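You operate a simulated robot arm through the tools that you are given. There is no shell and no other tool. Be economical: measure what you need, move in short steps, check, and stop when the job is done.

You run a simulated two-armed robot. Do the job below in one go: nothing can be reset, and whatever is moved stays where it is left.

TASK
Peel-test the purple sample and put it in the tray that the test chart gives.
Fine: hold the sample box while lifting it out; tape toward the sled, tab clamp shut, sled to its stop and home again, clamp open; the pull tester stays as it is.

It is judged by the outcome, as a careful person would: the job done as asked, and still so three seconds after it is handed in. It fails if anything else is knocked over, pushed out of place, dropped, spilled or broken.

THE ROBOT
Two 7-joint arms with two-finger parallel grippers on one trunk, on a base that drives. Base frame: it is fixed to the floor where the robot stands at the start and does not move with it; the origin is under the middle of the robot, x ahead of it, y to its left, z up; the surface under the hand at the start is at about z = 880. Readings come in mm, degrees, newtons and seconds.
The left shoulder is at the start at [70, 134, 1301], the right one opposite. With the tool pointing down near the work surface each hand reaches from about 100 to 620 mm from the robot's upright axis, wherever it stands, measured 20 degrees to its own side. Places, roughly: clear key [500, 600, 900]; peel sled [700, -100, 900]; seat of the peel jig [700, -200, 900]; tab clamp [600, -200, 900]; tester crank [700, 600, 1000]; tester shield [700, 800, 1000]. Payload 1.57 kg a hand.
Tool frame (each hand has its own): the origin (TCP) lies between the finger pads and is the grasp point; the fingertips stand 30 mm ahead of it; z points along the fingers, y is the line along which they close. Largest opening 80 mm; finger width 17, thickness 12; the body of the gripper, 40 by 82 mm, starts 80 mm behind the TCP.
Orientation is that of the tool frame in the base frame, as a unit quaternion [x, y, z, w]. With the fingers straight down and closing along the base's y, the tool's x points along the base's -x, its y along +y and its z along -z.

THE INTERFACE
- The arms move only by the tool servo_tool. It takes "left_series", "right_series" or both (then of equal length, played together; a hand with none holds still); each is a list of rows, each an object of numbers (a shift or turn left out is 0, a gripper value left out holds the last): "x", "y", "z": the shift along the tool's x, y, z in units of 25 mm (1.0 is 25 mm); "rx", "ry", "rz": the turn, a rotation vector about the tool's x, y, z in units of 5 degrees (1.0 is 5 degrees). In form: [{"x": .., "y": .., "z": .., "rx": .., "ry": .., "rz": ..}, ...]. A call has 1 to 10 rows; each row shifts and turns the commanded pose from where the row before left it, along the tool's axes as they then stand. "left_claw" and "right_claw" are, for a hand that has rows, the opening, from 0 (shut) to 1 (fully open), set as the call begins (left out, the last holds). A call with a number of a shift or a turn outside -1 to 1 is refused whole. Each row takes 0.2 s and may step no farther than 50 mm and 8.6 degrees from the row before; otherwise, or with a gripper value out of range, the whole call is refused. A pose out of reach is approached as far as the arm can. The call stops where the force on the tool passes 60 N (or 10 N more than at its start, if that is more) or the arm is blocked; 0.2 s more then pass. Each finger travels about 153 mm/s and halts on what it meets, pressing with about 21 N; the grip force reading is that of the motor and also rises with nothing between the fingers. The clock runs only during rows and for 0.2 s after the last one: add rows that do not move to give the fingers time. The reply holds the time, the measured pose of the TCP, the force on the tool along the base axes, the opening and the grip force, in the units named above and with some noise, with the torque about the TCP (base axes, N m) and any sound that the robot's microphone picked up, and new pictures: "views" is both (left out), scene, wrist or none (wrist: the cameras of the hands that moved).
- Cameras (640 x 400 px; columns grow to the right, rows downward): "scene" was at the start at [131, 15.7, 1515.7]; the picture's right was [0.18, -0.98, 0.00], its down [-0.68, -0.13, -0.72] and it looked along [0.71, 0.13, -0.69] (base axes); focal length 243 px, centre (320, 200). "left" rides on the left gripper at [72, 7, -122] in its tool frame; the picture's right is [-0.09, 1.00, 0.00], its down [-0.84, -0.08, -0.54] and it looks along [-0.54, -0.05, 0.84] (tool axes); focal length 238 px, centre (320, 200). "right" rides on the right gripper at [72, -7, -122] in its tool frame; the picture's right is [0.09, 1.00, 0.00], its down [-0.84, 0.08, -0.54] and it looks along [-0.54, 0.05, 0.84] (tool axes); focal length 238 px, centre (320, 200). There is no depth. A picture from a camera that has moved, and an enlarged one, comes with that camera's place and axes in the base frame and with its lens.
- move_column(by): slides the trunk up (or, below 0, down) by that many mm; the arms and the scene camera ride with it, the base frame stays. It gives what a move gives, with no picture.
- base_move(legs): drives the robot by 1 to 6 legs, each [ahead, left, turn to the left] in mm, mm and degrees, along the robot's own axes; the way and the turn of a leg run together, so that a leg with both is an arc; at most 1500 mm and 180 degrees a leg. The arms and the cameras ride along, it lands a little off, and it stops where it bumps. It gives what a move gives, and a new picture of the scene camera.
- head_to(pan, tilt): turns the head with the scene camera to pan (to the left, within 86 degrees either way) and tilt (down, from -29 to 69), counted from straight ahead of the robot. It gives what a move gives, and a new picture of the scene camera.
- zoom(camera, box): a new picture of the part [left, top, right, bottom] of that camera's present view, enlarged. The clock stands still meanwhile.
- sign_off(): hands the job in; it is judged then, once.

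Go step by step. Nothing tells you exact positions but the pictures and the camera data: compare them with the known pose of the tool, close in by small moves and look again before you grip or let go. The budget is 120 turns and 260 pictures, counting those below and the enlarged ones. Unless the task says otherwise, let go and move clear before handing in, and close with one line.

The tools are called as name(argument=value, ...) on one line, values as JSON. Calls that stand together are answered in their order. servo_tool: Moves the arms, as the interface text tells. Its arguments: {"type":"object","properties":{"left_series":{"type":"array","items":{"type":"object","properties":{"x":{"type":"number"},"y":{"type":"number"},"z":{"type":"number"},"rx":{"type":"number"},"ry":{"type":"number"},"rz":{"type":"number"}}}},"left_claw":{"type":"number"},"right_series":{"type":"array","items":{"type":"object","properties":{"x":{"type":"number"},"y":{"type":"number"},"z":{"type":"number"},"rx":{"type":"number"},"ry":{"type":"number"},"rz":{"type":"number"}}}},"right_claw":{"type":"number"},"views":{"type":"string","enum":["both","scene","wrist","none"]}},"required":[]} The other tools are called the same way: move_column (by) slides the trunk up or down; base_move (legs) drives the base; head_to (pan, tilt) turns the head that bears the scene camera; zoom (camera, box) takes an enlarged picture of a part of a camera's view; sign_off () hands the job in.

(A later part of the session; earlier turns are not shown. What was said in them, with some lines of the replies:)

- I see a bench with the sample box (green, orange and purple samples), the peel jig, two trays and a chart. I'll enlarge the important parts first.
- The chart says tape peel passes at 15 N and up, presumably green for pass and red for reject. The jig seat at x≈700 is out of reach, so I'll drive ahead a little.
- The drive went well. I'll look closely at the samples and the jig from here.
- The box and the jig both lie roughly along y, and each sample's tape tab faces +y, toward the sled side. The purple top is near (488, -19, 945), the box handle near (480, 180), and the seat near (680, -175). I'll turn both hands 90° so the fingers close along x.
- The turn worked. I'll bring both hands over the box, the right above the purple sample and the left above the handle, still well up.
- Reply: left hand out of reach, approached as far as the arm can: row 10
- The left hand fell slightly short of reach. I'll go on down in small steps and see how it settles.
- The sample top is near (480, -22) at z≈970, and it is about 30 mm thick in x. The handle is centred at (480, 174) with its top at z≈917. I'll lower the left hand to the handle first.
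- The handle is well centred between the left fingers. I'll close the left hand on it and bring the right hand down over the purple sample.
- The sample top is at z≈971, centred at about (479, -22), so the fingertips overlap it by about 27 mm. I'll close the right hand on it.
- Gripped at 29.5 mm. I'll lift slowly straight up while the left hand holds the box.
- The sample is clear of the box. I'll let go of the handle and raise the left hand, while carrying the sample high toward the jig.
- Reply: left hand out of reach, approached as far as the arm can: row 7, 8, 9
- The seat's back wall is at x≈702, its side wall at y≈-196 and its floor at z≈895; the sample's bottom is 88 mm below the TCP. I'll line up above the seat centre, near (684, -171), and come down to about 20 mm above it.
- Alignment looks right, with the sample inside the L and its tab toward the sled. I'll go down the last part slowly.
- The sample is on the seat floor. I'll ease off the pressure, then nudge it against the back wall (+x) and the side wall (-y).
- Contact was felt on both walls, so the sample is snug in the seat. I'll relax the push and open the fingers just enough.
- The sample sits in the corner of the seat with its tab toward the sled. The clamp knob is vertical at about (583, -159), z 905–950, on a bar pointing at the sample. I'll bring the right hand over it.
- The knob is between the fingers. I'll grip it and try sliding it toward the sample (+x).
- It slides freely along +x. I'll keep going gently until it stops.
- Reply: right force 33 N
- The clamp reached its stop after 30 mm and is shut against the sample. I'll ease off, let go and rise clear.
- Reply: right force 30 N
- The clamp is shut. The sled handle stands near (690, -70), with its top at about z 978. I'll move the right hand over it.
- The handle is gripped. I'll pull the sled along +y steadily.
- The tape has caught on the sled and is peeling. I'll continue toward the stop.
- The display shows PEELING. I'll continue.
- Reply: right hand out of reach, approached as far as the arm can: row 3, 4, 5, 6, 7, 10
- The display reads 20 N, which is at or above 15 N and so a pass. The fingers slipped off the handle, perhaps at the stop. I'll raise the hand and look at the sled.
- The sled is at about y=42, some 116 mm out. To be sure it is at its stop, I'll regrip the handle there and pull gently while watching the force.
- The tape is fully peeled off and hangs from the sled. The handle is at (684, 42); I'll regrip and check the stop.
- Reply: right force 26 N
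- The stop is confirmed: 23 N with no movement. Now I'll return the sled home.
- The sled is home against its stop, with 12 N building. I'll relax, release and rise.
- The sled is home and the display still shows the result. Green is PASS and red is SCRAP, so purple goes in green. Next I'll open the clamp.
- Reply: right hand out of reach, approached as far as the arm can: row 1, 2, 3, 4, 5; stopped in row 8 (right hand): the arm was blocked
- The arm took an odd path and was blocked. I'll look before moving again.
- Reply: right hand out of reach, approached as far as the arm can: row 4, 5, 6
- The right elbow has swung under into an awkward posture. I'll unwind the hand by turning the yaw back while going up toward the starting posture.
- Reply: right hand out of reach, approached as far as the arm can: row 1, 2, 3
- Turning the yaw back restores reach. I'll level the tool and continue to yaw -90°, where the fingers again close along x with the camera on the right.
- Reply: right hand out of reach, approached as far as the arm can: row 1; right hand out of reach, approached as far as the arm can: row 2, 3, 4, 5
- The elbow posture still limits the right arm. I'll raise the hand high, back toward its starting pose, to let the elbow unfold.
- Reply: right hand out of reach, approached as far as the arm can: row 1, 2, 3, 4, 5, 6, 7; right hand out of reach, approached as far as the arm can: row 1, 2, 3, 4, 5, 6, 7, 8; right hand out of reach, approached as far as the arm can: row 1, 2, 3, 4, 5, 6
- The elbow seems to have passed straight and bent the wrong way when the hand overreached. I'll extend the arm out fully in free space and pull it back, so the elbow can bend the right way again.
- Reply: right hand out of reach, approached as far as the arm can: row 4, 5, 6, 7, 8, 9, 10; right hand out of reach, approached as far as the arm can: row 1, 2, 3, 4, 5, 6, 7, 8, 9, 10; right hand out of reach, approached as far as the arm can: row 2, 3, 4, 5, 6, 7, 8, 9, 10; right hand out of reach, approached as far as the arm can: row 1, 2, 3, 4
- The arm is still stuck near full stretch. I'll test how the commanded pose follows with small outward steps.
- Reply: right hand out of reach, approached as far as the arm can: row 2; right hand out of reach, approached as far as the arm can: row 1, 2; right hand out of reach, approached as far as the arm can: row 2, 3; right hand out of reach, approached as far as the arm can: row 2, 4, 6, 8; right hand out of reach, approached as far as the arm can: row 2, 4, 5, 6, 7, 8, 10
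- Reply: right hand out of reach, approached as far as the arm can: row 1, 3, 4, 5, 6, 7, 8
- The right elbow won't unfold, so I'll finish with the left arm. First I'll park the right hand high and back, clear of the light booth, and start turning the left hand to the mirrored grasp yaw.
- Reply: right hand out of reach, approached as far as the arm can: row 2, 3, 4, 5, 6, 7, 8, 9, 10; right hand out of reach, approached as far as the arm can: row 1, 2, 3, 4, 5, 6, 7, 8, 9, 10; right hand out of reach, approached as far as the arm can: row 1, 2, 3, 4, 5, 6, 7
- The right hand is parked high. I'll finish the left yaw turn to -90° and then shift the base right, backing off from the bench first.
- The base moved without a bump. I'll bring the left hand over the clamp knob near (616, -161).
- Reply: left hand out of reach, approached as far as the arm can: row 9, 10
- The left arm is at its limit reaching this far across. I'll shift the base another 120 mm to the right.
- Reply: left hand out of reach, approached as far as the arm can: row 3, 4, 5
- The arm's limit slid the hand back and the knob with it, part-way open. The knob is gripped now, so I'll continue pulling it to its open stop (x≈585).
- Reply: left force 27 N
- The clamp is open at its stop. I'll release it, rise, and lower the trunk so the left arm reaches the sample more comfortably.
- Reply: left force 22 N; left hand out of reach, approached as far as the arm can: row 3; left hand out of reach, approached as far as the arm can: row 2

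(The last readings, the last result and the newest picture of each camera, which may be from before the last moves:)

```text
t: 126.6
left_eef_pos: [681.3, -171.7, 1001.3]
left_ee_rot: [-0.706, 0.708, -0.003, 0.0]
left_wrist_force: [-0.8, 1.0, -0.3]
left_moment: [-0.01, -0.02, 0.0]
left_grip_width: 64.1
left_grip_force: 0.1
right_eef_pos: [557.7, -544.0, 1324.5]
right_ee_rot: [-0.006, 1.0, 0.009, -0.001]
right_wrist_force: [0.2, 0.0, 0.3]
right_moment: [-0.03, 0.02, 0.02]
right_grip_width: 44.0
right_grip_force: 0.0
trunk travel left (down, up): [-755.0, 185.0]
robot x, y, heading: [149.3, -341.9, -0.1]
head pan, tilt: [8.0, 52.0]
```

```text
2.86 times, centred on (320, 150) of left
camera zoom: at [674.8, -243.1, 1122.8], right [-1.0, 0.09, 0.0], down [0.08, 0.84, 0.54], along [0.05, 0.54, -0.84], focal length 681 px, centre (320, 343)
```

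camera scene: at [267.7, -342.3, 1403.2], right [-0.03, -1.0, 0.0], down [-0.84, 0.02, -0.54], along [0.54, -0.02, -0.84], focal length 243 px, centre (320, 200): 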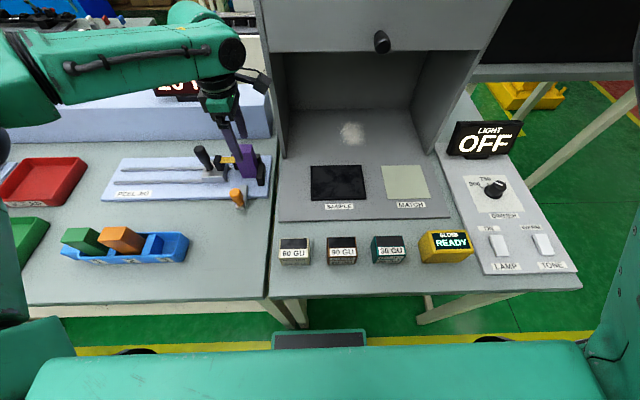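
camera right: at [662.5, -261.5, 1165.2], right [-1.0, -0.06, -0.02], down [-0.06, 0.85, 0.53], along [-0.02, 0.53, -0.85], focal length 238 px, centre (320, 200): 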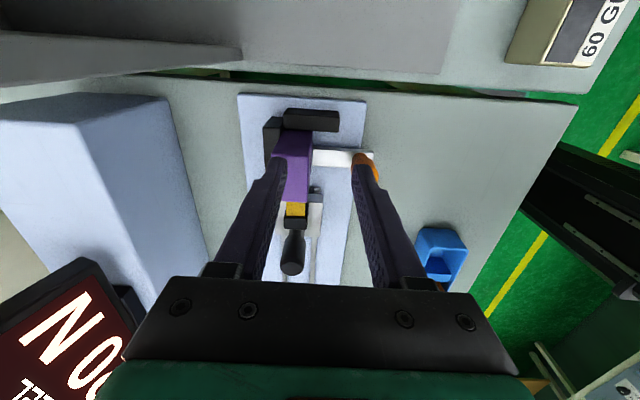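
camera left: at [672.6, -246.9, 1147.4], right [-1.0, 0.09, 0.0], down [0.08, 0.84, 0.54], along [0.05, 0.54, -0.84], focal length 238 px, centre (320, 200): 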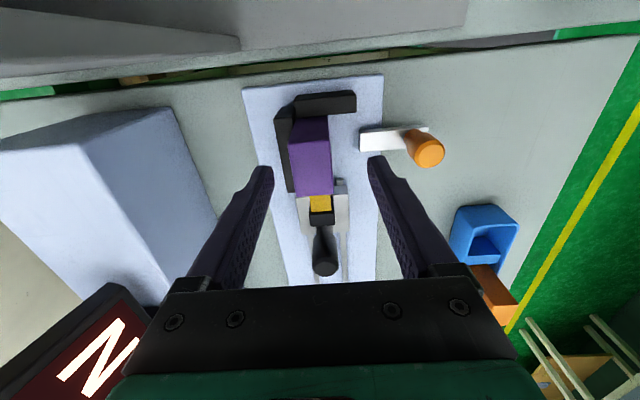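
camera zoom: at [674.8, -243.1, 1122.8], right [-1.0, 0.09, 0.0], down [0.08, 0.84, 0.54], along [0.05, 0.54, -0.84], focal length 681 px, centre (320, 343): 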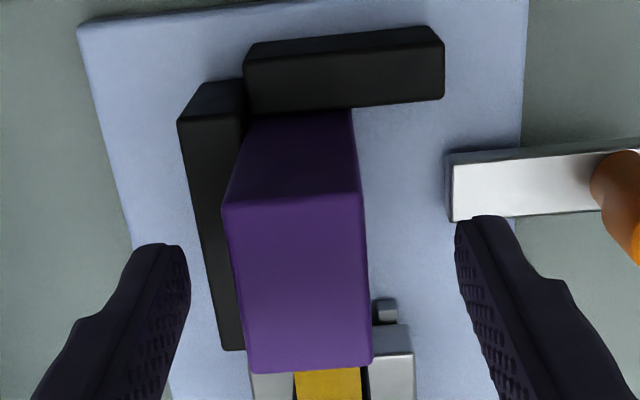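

The sample centre is about 6 mm beyond the left arm's limit, so I'll nudge the base forward a little.

base_move(legs=[[7, 0, 0]])

zoom(camera="left", box=[220, 80, 420, 220])

```text
t: 127.3
left_eef_pos: [685.8, -171.1, 1000.5]
left_ee_rot: [-0.706, 0.708, -0.003, 0.001]
left_wrist_force: [-0.4, 0.0, 0.5]
left_moment: [0.01, 0.0, 0.03]
left_grip_width: 64.1
left_grip_force: 0.0
right_eef_pos: [561.7, -543.6, 1325.6]
right_ee_rot: [-0.007, 1.0, 0.009, 0.0]
right_wrist_force: [-0.7, 0.1, 0.5]
right_moment: [0.04, -0.04, -0.01]
right_grip_width: 43.9
right_grip_force: 0.0
trunk travel left (down, up): [-755.0, 185.0]
robot x, y, heading: [153.3, -341.7, 0.3]
head pan, tilt: [8.0, 52.0]
camera scene: at [271.9, -342.3, 1378.5], right [-0.03, -1.0, 0.0], down [-0.84, 0.02, -0.55], along [0.55, -0.02, -0.84], focal length 243 px, centre (320, 200)
```

scene: 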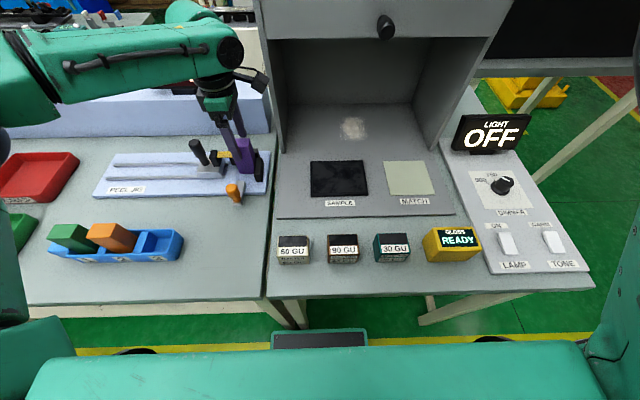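

```text
2.86 times, centred on (320, 150) of left
camera zoom: at [679.7, -243.1, 1123.9], right [-1.0, 0.09, -0.01], down [0.08, 0.84, 0.54], along [0.06, 0.54, -0.84], focal length 681 px, centre (320, 343)
```

zoom: 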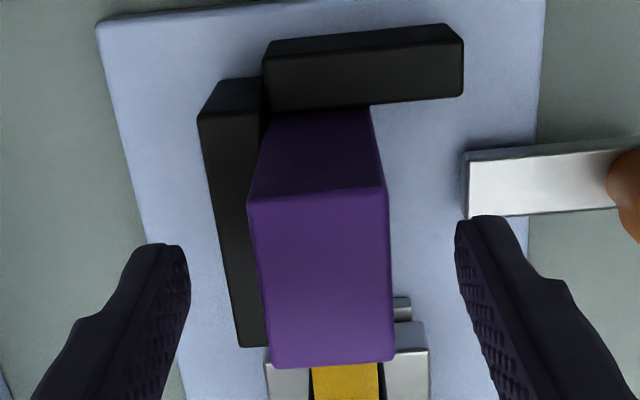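

Centred now. I'll lower the last 22 mm by trunk, then grip.

move_column(by=-22)

servo_tool(left_series=[{}, {}, {}, {}], left_claw=0, views="wrist")

```text
t: 128.0
left_eef_pos: [687.7, -171.3, 977.6]
left_ee_rot: [-0.707, 0.708, -0.002, 0.0]
left_wrist_force: [0.0, -0.1, -0.5]
left_moment: [-0.03, 0.0, -0.02]
left_grip_width: 64.2
left_grip_force: 0.0
right_eef_pos: [565.3, -546.1, 1302.4]
right_ee_rot: [-0.006, 1.0, 0.01, -0.001]
right_wrist_force: [-0.1, -0.8, 0.1]
right_moment: [0.03, -0.02, -0.03]
right_grip_width: 43.9
right_grip_force: 0.2
trunk travel left (down, up): [-733.0, 207.0]
robot x, y, heading: [154.3, -341.8, 0.2]
head pan, tilt: [8.0, 52.0]
```

```text
t: 129.0
left_eef_pos: [685.8, -171.1, 979.7]
left_ee_rot: [-0.705, 0.709, -0.002, 0.001]
left_wrist_force: [-11.3, -0.5, -1.4]
left_moment: [-0.04, 0.5, 0.02]
left_grip_width: 29.2
left_grip_force: 21.1
right_eef_pos: [562.8, -543.6, 1302.8]
right_ee_rot: [-0.006, 1.0, 0.01, -0.001]
right_wrist_force: [0.7, 0.2, -0.4]
right_moment: [-0.01, 0.0, 0.01]
right_grip_width: 44.0
right_grip_force: 0.1
trunk travel left (down, up): [-733.0, 207.0]
robot x, y, heading: [153.5, -342.5, 0.2]
head pan, tilt: [8.0, 52.0]
camera left: at [679.1, -243.0, 1101.5], right [-1.0, 0.09, 0.0], down [0.08, 0.84, 0.54], along [0.05, 0.54, -0.84], focal length 238 px, centre (320, 200)
```

left: 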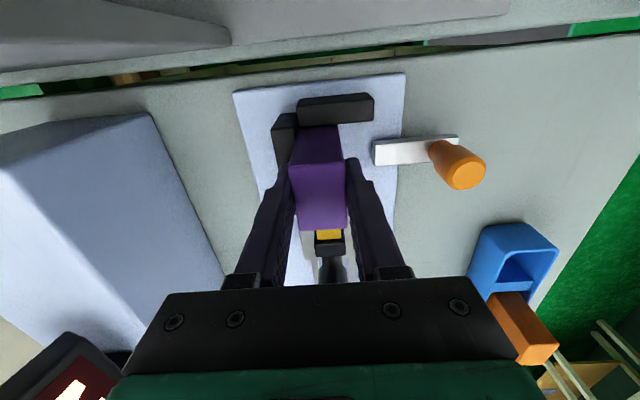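

The sample is gripped. I'll ease it off the back wall and lift it straight up with the trunk.

servo_tool(left_series=[{"y": 0.08}], views="none")

move_column(by=30)

zoom(camera="scene", box=[90, 100, 290, 220])

move_column(by=110)

zoom(camera="left", box=[160, 40, 480, 240])

```text
t: 129.4
left_eef_pos: [685.4, -171.2, 979.7]
left_ee_rot: [-0.707, 0.708, -0.002, 0.002]
left_wrist_force: [-5.7, -0.5, -1.6]
left_moment: [0.0, 0.24, 0.0]
left_grip_width: 29.5
left_grip_force: 21.1
right_eef_pos: [564.4, -543.7, 1301.9]
right_ee_rot: [-0.006, 1.0, 0.01, -0.001]
right_wrist_force: [-0.5, -0.5, 0.5]
right_moment: [-0.01, 0.01, -0.01]
right_grip_width: 44.4
right_grip_force: 0.1
trunk travel left (down, up): [-733.0, 207.0]
robot x, y, heading: [152.6, -340.9, 0.1]
head pan, tilt: [8.0, 52.0]
```

```text
t: 130.1
left_eef_pos: [686.3, -171.1, 1009.4]
left_ee_rot: [-0.707, 0.707, -0.002, 0.001]
left_wrist_force: [-3.9, 1.6, 1.1]
left_moment: [0.03, 0.27, -0.01]
left_grip_width: 29.4
left_grip_force: 20.8
right_eef_pos: [564.3, -544.3, 1332.6]
right_ee_rot: [-0.006, 1.0, 0.009, -0.001]
right_wrist_force: [-0.4, -0.7, 0.4]
right_moment: [0.01, -0.02, 0.0]
right_grip_width: 43.8
right_grip_force: 0.0
trunk travel left (down, up): [-763.0, 177.0]
robot x, y, heading: [153.1, -338.5, 0.2]
head pan, tilt: [8.0, 52.0]
```

```text
3.20 times, centred on (190, 160) of scene
camera zoom: at [273.2, -341.9, 1386.5], right [-0.02, -1.0, 0.0], down [-0.84, 0.02, -0.55], along [0.55, -0.01, -0.84], focal length 777 px, centre (736, 328)
```

zoom: 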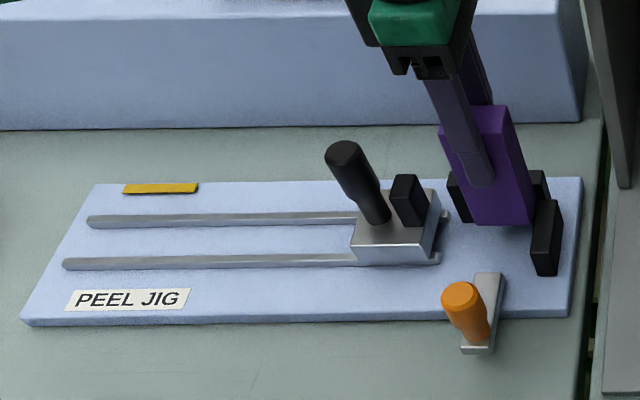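

```text
t: 131.6
left_eef_pos: [687.1, -170.9, 1118.3]
left_ee_rot: [-0.706, 0.708, -0.002, 0.0]
left_wrist_force: [-0.2, 0.0, -1.4]
left_moment: [0.01, 0.01, -0.02]
left_grip_width: 29.5
left_grip_force: 21.4
right_eef_pos: [564.9, -544.7, 1440.8]
right_ee_rot: [-0.006, 1.0, 0.01, -0.002]
right_wrist_force: [0.2, 0.0, -0.2]
right_moment: [0.0, 0.01, -0.01]
right_grip_width: 43.9
right_grip_force: 0.0
trunk travel left (down, up): [-873.0, 67.0]
robot x, y, heading: [152.9, -337.3, -0.3]
head pan, tilt: [8.0, 52.0]
```

```text
2.00 times, centred on (320, 140) of left
camera zoom: at [679.7, -243.0, 1240.7], right [-1.0, 0.09, 0.0], down [0.08, 0.84, 0.54], along [0.05, 0.54, -0.84], focal length 477 px, centre (320, 320)
```

zoom: 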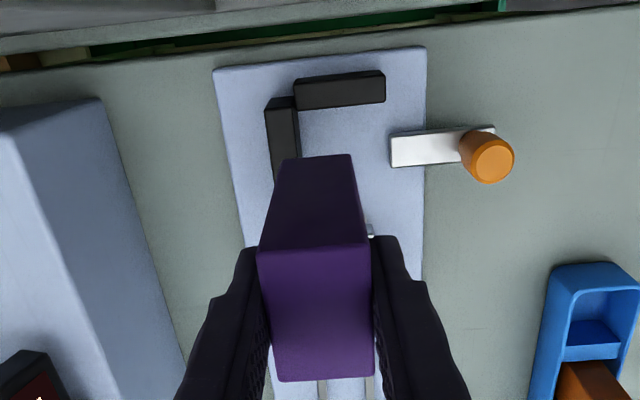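

The sample is out, and the spent tape has been laid on the jig by itself. Next I'll back off and drive left to bring the hand over the PASS tray.

base_move(legs=[[-93, 0, 0], [0, 550, 0]])

servo_tool(left_series=[{}], views="wrist")

```text
t: 135.4
left_eef_pos: [594.8, 371.6, 1119.7]
left_ee_rot: [-0.703, 0.712, -0.002, 0.0]
left_wrist_force: [0.3, 0.0, -0.3]
left_moment: [0.03, 0.02, 0.04]
left_grip_width: 29.4
left_grip_force: 20.5
right_eef_pos: [470.0, -1.8, 1440.8]
right_ee_rot: [-0.001, 1.0, 0.011, -0.001]
right_wrist_force: [-0.1, -0.5, 0.1]
right_moment: [0.0, 0.03, -0.03]
right_grip_width: 44.0
right_grip_force: 0.0
trunk travel left (down, up): [-873.0, 67.0]
robot x, y, heading: [58.6, 205.7, -0.5]
head pan, tilt: [8.0, 52.0]
camera scene: at [181.8, 203.4, 1496.3], right [-0.03, -1.0, 0.0], down [-0.84, 0.03, -0.54], along [0.54, -0.02, -0.84], focal length 243 px, centre (320, 200)
```

scene: 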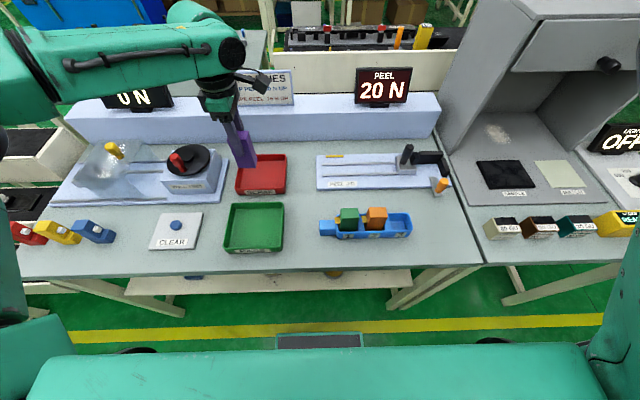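

```text
t: 135.8
left_eef_pos: [594.5, 373.2, 1119.8]
left_ee_rot: [-0.704, 0.711, -0.003, 0.0]
left_wrist_force: [0.6, -0.1, -0.6]
left_moment: [0.01, -0.03, 0.0]
left_grip_width: 29.4
left_grip_force: 21.0
right_eef_pos: [470.5, -0.7, 1441.4]
right_ee_rot: [-0.002, 1.0, 0.011, -0.004]
right_wrist_force: [0.6, 0.1, 0.5]
right_moment: [-0.01, 0.02, 0.0]
right_grip_width: 44.1
right_grip_force: 0.1
trunk travel left (down, up): [-873.0, 67.0]
robot x, y, heading: [62.8, 206.9, -0.6]
head pan, tilt: [8.0, 52.0]
camera left: at [587.9, 301.0, 1240.6], right [-0.99, 0.1, 0.0], down [0.09, 0.84, 0.54], along [0.06, 0.54, -0.84], focal length 238 px, centre (320, 200)
```

left: 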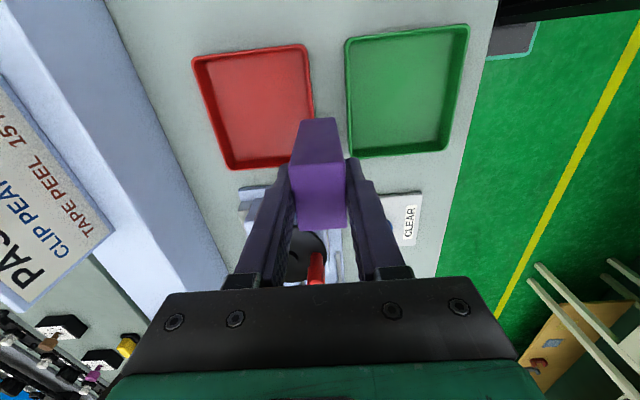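

The PASS tray centre is at about (486, 370). I'll pull the hand back over it while staying high.

servo_tool(left_series=[{"y": 0.5}, {"y": 0.5}, {"y": 0.5}, {"y": 0.5}, {"y": 0.5}, {"y": 0.5}, {"y": 0.5}, {"y": 0.5}, {"y": 0.35, "x": 0.1}], views="both")

```text
t: 137.8
left_eef_pos: [486.6, 371.5, 1118.7]
left_ee_rot: [-0.703, 0.711, -0.002, 0.0]
left_wrist_force: [0.7, 0.0, 0.5]
left_moment: [0.0, -0.01, -0.02]
left_grip_width: 29.7
left_grip_force: 20.6
right_eef_pos: [470.5, -0.2, 1441.0]
right_ee_rot: [-0.002, 1.0, 0.01, -0.002]
right_wrist_force: [0.4, 0.2, -0.2]
right_moment: [0.01, 0.05, 0.02]
right_grip_width: 44.2
right_grip_force: 0.0
trunk travel left (down, up): [-873.0, 67.0]
robot x, y, heading: [62.2, 205.0, -0.2]
head pan, tilt: [8.0, 52.0]
camera scene: at [181.4, 205.8, 1496.3], right [-0.02, -1.0, 0.0], down [-0.84, 0.02, -0.55], along [0.54, -0.01, -0.84], focal length 243 px, centre (320, 200)
camera left: at [478.6, 299.1, 1240.6], right [-0.99, 0.1, 0.0], down [0.08, 0.84, 0.54], along [0.06, 0.54, -0.84], focal length 238 px, centre (320, 200)
```

scene: 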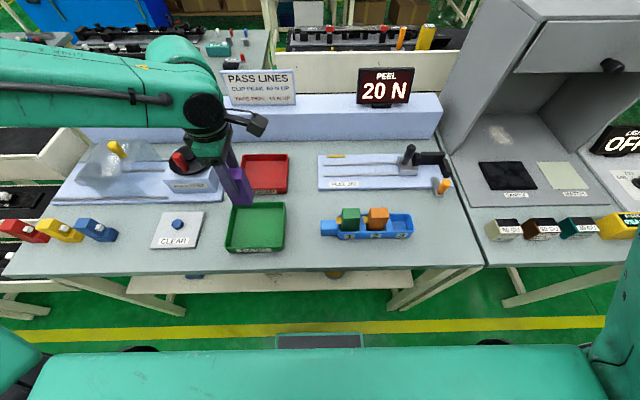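
left: 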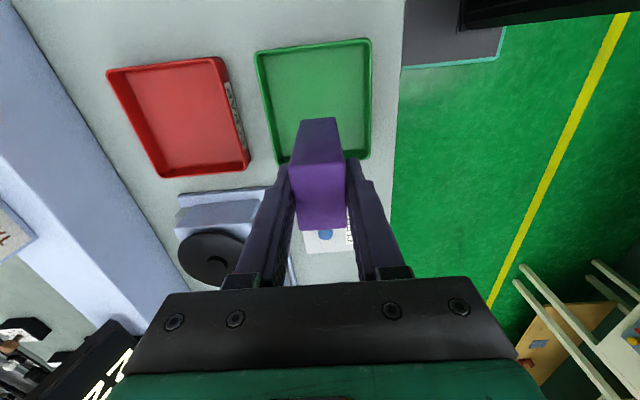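

The hand is over the tray centre. I'll lower the trunk in two stages.

move_column(by=-110)

servo_tool(left_series=[{}], views="both")

zoom(camera="scene", box=[170, 130, 330, 250])

```text
t: 139.2
left_eef_pos: [486.4, 371.0, 1009.0]
left_ee_rot: [-0.703, 0.711, -0.002, 0.0]
left_wrist_force: [-0.2, -0.9, -1.5]
left_moment: [0.04, -0.01, -0.02]
left_grip_width: 29.4
left_grip_force: 20.9
right_eef_pos: [471.4, 0.1, 1331.9]
right_ee_rot: [-0.002, 1.0, 0.011, -0.003]
right_wrist_force: [-0.4, -0.5, -0.4]
right_moment: [0.0, -0.01, -0.01]
right_grip_width: 44.0
right_grip_force: 0.1
trunk travel left (down, up): [-763.0, 177.0]
robot x, y, heading: [57.7, 209.6, -0.4]
head pan, tilt: [8.0, 52.0]
```

```text
t: 139.7
left_eef_pos: [486.3, 371.5, 1008.5]
left_ee_rot: [-0.704, 0.71, -0.003, 0.0]
left_wrist_force: [0.8, -0.7, -0.5]
left_moment: [-0.01, 0.02, -0.02]
left_grip_width: 29.5
left_grip_force: 21.0
right_eef_pos: [471.2, 0.2, 1330.7]
right_ee_rot: [-0.002, 1.0, 0.01, -0.002]
right_wrist_force: [-0.2, 0.6, 0.8]
right_moment: [-0.03, 0.0, -0.03]
right_grip_width: 43.8
right_grip_force: 0.0
trunk travel left (down, up): [-763.0, 177.0]
robot x, y, heading: [65.7, 208.1, -0.2]
head pan, tilt: [8.0, 52.0]
camera scene: at [181.9, 205.9, 1386.2], right [-0.02, -1.0, 0.0], down [-0.84, 0.02, -0.54], along [0.54, -0.01, -0.84], focal length 243 px, centre (320, 200)
camera left: at [479.2, 299.2, 1130.5], right [-0.99, 0.1, 0.0], down [0.09, 0.84, 0.54], along [0.06, 0.54, -0.84], focal length 238 px, centre (320, 200)
```

scene: 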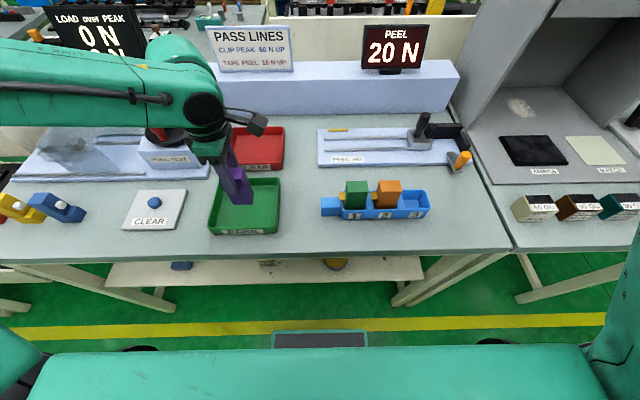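
left: 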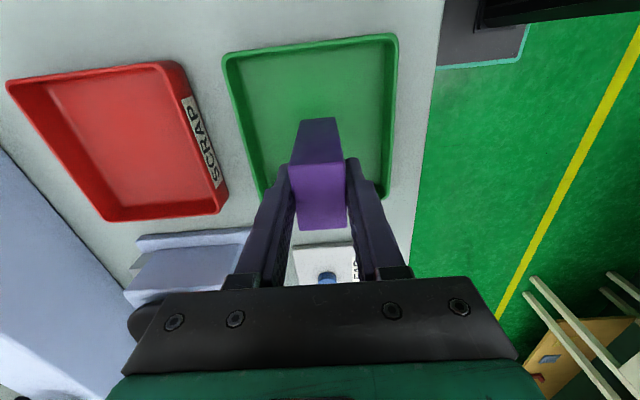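

```text
3.33 times, centred on (250, 190) of scene
camera zoom: at [181.9, 205.9, 1386.2], right [-0.02, -1.0, 0.0], down [-0.84, 0.02, -0.54], along [0.54, -0.01, -0.84], focal length 809 px, centre (553, 233)
```

zoom: 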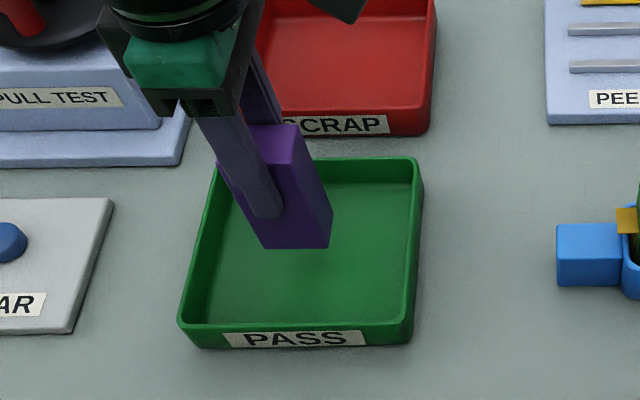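

It's nicely over the tray. I'll lower to just above the floor, then touch down gently.

move_column(by=-28)

servo_tool(left_series=[{"z": 0.12}, {"z": 0.12}], views="none")

```text
t: 140.4
left_eef_pos: [486.5, 371.8, 980.5]
left_ee_rot: [-0.703, 0.711, -0.002, 0.0]
left_wrist_force: [0.0, -0.8, -0.6]
left_moment: [0.0, -0.02, 0.01]
left_grip_width: 29.3
left_grip_force: 20.7
right_eef_pos: [470.4, -0.5, 1303.2]
right_ee_rot: [-0.001, 1.0, 0.01, -0.002]
right_wrist_force: [1.1, 0.5, 0.5]
right_moment: [0.02, -0.01, -0.01]
right_grip_width: 44.1
right_grip_force: 0.0
trunk travel left (down, up): [-735.0, 205.0]
robot x, y, heading: [60.0, 204.7, -0.3]
head pan, tilt: [8.0, 52.0]
```

```text
t: 141.0
left_eef_pos: [486.2, 371.4, 972.8]
left_ee_rot: [-0.703, 0.711, -0.002, 0.0]
left_wrist_force: [-0.5, 1.0, -0.6]
left_moment: [-0.02, 0.01, 0.01]
left_grip_width: 29.6
left_grip_force: 20.8
right_eef_pos: [471.2, -0.1, 1302.5]
right_ee_rot: [-0.002, 1.0, 0.011, -0.003]
right_wrist_force: [-0.4, -0.2, 0.6]
right_moment: [-0.01, -0.01, -0.01]
right_grip_width: 43.9
right_grip_force: 0.1
trunk travel left (down, up): [-735.0, 205.0]
robot x, y, heading: [64.0, 206.6, -0.1]
head pan, tilt: [8.0, 52.0]
```

servo_tool(left_series=[{"z": 0.1}], views="none")

servo_tool(left_series=[{"z": 0.08}], views="none")

zoom(camera="scene", box=[170, 130, 330, 250])

```text
t: 141.4
left_eef_pos: [486.3, 371.4, 971.8]
left_ee_rot: [-0.703, 0.712, -0.003, 0.0]
left_wrist_force: [-0.8, -0.3, -0.5]
left_moment: [0.01, 0.03, 0.0]
left_grip_width: 29.4
left_grip_force: 21.1
right_eef_pos: [471.4, -0.9, 1302.8]
right_ee_rot: [-0.002, 1.0, 0.011, -0.002]
right_wrist_force: [-0.1, 0.4, -0.3]
right_moment: [0.02, 0.05, -0.03]
right_grip_width: 43.9
right_grip_force: 0.1
trunk travel left (down, up): [-735.0, 205.0]
robot x, y, heading: [62.2, 208.3, -0.3]
head pan, tilt: [8.0, 52.0]
```

```text
t: 141.8
left_eef_pos: [486.9, 371.4, 969.3]
left_ee_rot: [-0.703, 0.711, -0.001, 0.001]
left_wrist_force: [0.3, 0.4, -1.6]
left_moment: [0.0, 0.0, 0.0]
left_grip_width: 29.5
left_grip_force: 21.2
right_eef_pos: [471.5, -0.1, 1303.2]
right_ee_rot: [-0.001, 1.0, 0.01, -0.003]
right_wrist_force: [-0.7, -0.2, 0.4]
right_moment: [-0.03, -0.01, 0.0]
right_grip_width: 43.9
right_grip_force: 0.1
trunk travel left (down, up): [-735.0, 205.0]
robot x, y, heading: [61.9, 210.0, -0.6]
head pan, tilt: [8.0, 52.0]
```

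```text
3.33 times, centred on (250, 190) of scene
camera zoom: at [181.7, 205.9, 1358.2], right [-0.02, -1.0, 0.0], down [-0.84, 0.02, -0.54], along [0.54, -0.01, -0.84], focal length 809 px, centre (553, 233)
```

zoom: 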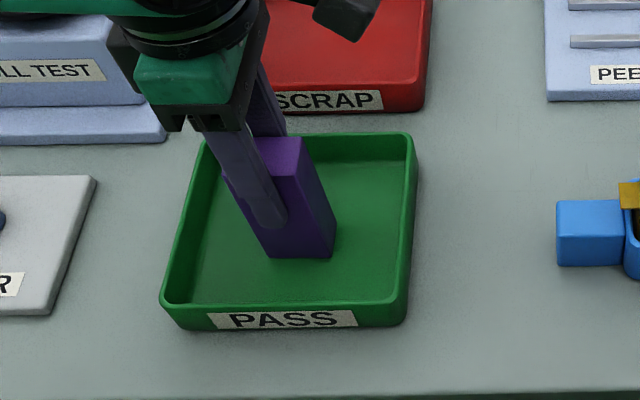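

servo_tool(left_series=[{"z": 0.08}, {}], views="none")

servo_tool(left_series=[{"z": 0.06}, {}], views="none")

```text
t: 142.4
left_eef_pos: [486.1, 370.9, 968.2]
left_ee_rot: [-0.703, 0.711, -0.003, 0.0]
left_wrist_force: [-0.4, 0.1, 2.8]
left_moment: [0.05, 0.05, -0.02]
left_grip_width: 29.3
left_grip_force: 20.8
right_eef_pos: [470.4, 0.1, 1302.9]
right_ee_rot: [-0.002, 1.0, 0.01, -0.003]
right_wrist_force: [0.6, -0.6, 0.9]
right_moment: [-0.02, -0.01, 0.0]
right_grip_width: 44.0
right_grip_force: 0.1
trunk travel left (down, up): [-735.0, 205.0]
robot x, y, heading: [60.4, 205.9, -0.6]
head pan, tilt: [8.0, 52.0]
```

```text
t: 143.0
left_eef_pos: [485.3, 371.0, 967.6]
left_ee_rot: [-0.703, 0.711, -0.004, 0.002]
left_wrist_force: [0.3, 3.3, 16.2]
left_moment: [0.26, 0.06, 0.02]
left_grip_width: 29.1
left_grip_force: 21.8
right_eef_pos: [469.7, 0.2, 1303.3]
right_ee_rot: [-0.001, 1.0, 0.011, -0.001]
right_wrist_force: [0.3, -0.3, -0.2]
right_moment: [0.01, 0.02, -0.02]
right_grip_width: 43.9
right_grip_force: 0.1
trunk travel left (down, up): [-735.0, 205.0]
robot x, y, heading: [59.5, 206.1, -0.3]
head pan, tilt: [8.0, 52.0]
```

It has touched down with 16 N of contact. I'll ease off slightly, open and rise with the trunk.

servo_tool(left_series=[{"z": -0.05}, {}], views="none")

servo_tool(left_series=[{}, {}, {}], left_claw=0.8, views="wrist")

move_column(by=150)

head_to(pan=0, tilt=48)

zoom(camera="scene", box=[170, 150, 330, 270])

zoom(camera="scene", box=[300, 140, 480, 260])

```text
t: 143.6
left_eef_pos: [486.3, 371.0, 969.1]
left_ee_rot: [-0.703, 0.712, -0.003, 0.0]
left_wrist_force: [2.2, 1.7, 10.6]
left_moment: [0.12, -0.03, -0.02]
left_grip_width: 29.5
left_grip_force: 20.9
right_eef_pos: [469.6, -0.2, 1303.1]
right_ee_rot: [-0.002, 1.0, 0.011, -0.002]
right_wrist_force: [-0.3, 0.4, 0.4]
right_moment: [-0.01, -0.01, -0.03]
right_grip_width: 44.0
right_grip_force: 0.1
trunk travel left (down, up): [-735.0, 205.0]
robot x, y, heading: [63.7, 208.9, -0.7]
head pan, tilt: [8.0, 52.0]
```

```text
t: 144.4
left_eef_pos: [485.2, 371.6, 967.8]
left_ee_rot: [-0.703, 0.711, -0.002, 0.0]
left_wrist_force: [-0.1, 0.1, -0.7]
left_moment: [0.0, -0.02, -0.01]
left_grip_width: 63.9
left_grip_force: 0.2
right_eef_pos: [470.2, 0.1, 1301.8]
right_ee_rot: [-0.001, 1.0, 0.009, -0.002]
right_wrist_force: [-0.2, -0.1, -0.6]
right_moment: [0.0, -0.01, -0.04]
right_grip_width: 43.9
right_grip_force: 0.1
trunk travel left (down, up): [-735.0, 205.0]
robot x, y, heading: [59.2, 207.1, -0.6]
head pan, tilt: [8.0, 52.0]
camera left: at [479.3, 299.3, 1089.6], right [-0.99, 0.1, 0.0], down [0.09, 0.84, 0.54], along [0.06, 0.54, -0.84], focal length 238 px, centre (320, 200)
```

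left: 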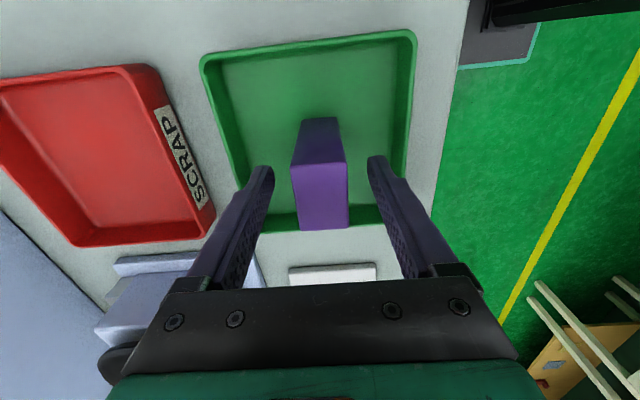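

```text
t: 146.1
left_eef_pos: [486.0, 371.2, 1117.6]
left_ee_rot: [-0.704, 0.711, -0.003, 0.0]
left_wrist_force: [0.4, -0.6, 0.1]
left_moment: [0.02, 0.01, 0.01]
left_grip_width: 64.0
left_grip_force: 0.0
right_eef_pos: [470.8, -0.1, 1452.7]
right_ee_rot: [-0.002, 1.0, 0.01, -0.003]
right_wrist_force: [-0.5, 0.1, 0.1]
right_moment: [-0.03, -0.03, -0.01]
right_grip_width: 44.1
right_grip_force: 0.0
trunk travel left (down, up): [-885.0, 55.0]
robot x, y, heading: [60.2, 208.6, -0.5]
head pan, tilt: [8.0, 52.0]
```

```text
t: 146.8
left_eef_pos: [487.1, 371.5, 1117.3]
left_ee_rot: [-0.704, 0.71, -0.003, 0.0]
left_wrist_force: [0.4, -0.3, -1.4]
left_moment: [0.01, 0.01, 0.0]
left_grip_width: 63.9
left_grip_force: 0.2
right_eef_pos: [470.5, -0.2, 1453.9]
right_ee_rot: [-0.003, 1.0, 0.01, -0.001]
right_wrist_force: [-0.2, -0.6, 1.0]
right_moment: [0.0, 0.0, 0.02]
right_grip_width: 43.9
right_grip_force: 0.1
trunk travel left (down, up): [-885.0, 55.0]
robot x, y, heading: [63.0, 207.8, -0.6]
head pan, tilt: [0.0, 48.0]
camera scene: at [182.9, 204.2, 1509.6], right [-0.05, -1.0, 0.0], down [-0.83, 0.04, -0.56], along [0.56, -0.03, -0.83], focal length 243 px, centre (320, 200)
```

scene: 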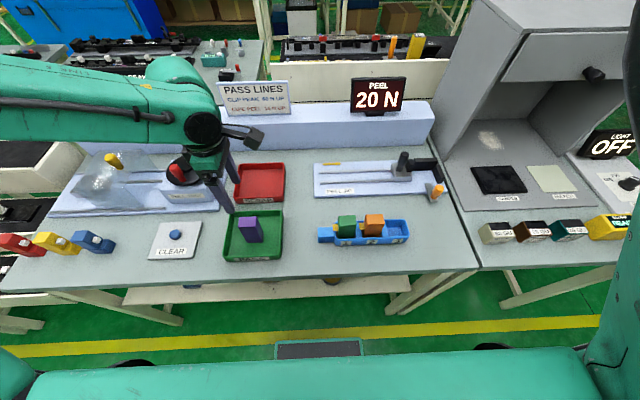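

```text
3.33 times, centred on (250, 210) of scene
camera zoom: at [182.9, 204.2, 1509.6], right [-0.05, -1.0, 0.0], down [-0.83, 0.04, -0.56], along [0.56, -0.03, -0.83], focal length 809 px, centre (553, 167)
```

zoom: 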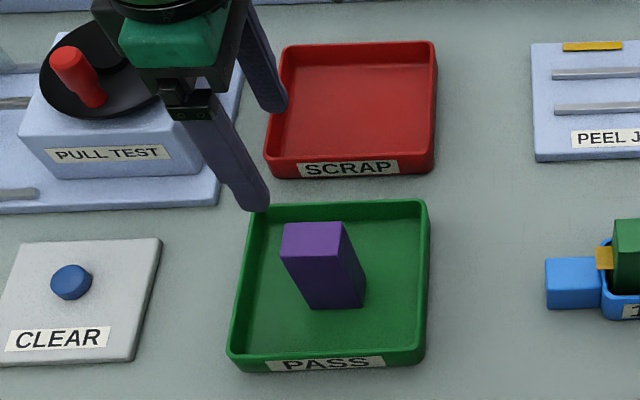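

```text
3.33 times, centred on (390, 200) of scene
camera zoom: at [182.9, 204.2, 1509.6], right [-0.05, -1.0, 0.0], down [-0.83, 0.04, -0.56], along [0.56, -0.03, -0.83], focal length 809 px, centre (87, 200)
```

zoom: 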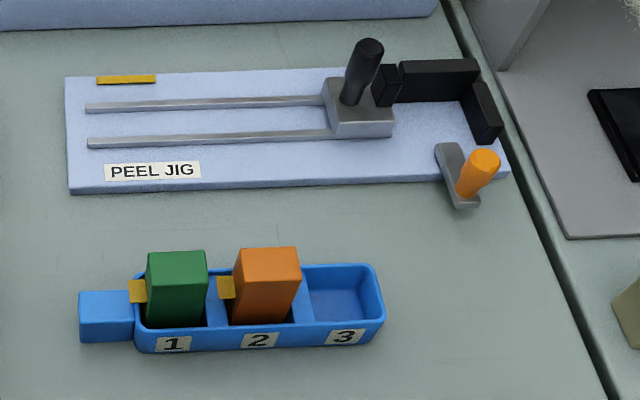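

The purple sample stands upright in the PASS tray, the sled is home, the clamp is open, the box is in place and both hands are clear. I'll hand it in.

sign_off()

```text
The job is handed in.
```

The purple sample peeled at 20 N, above the chart's 15 N pass line, and is standing in the green PASS tray; the sled is home, the clamp is open, and I didn't touch the pull tester.
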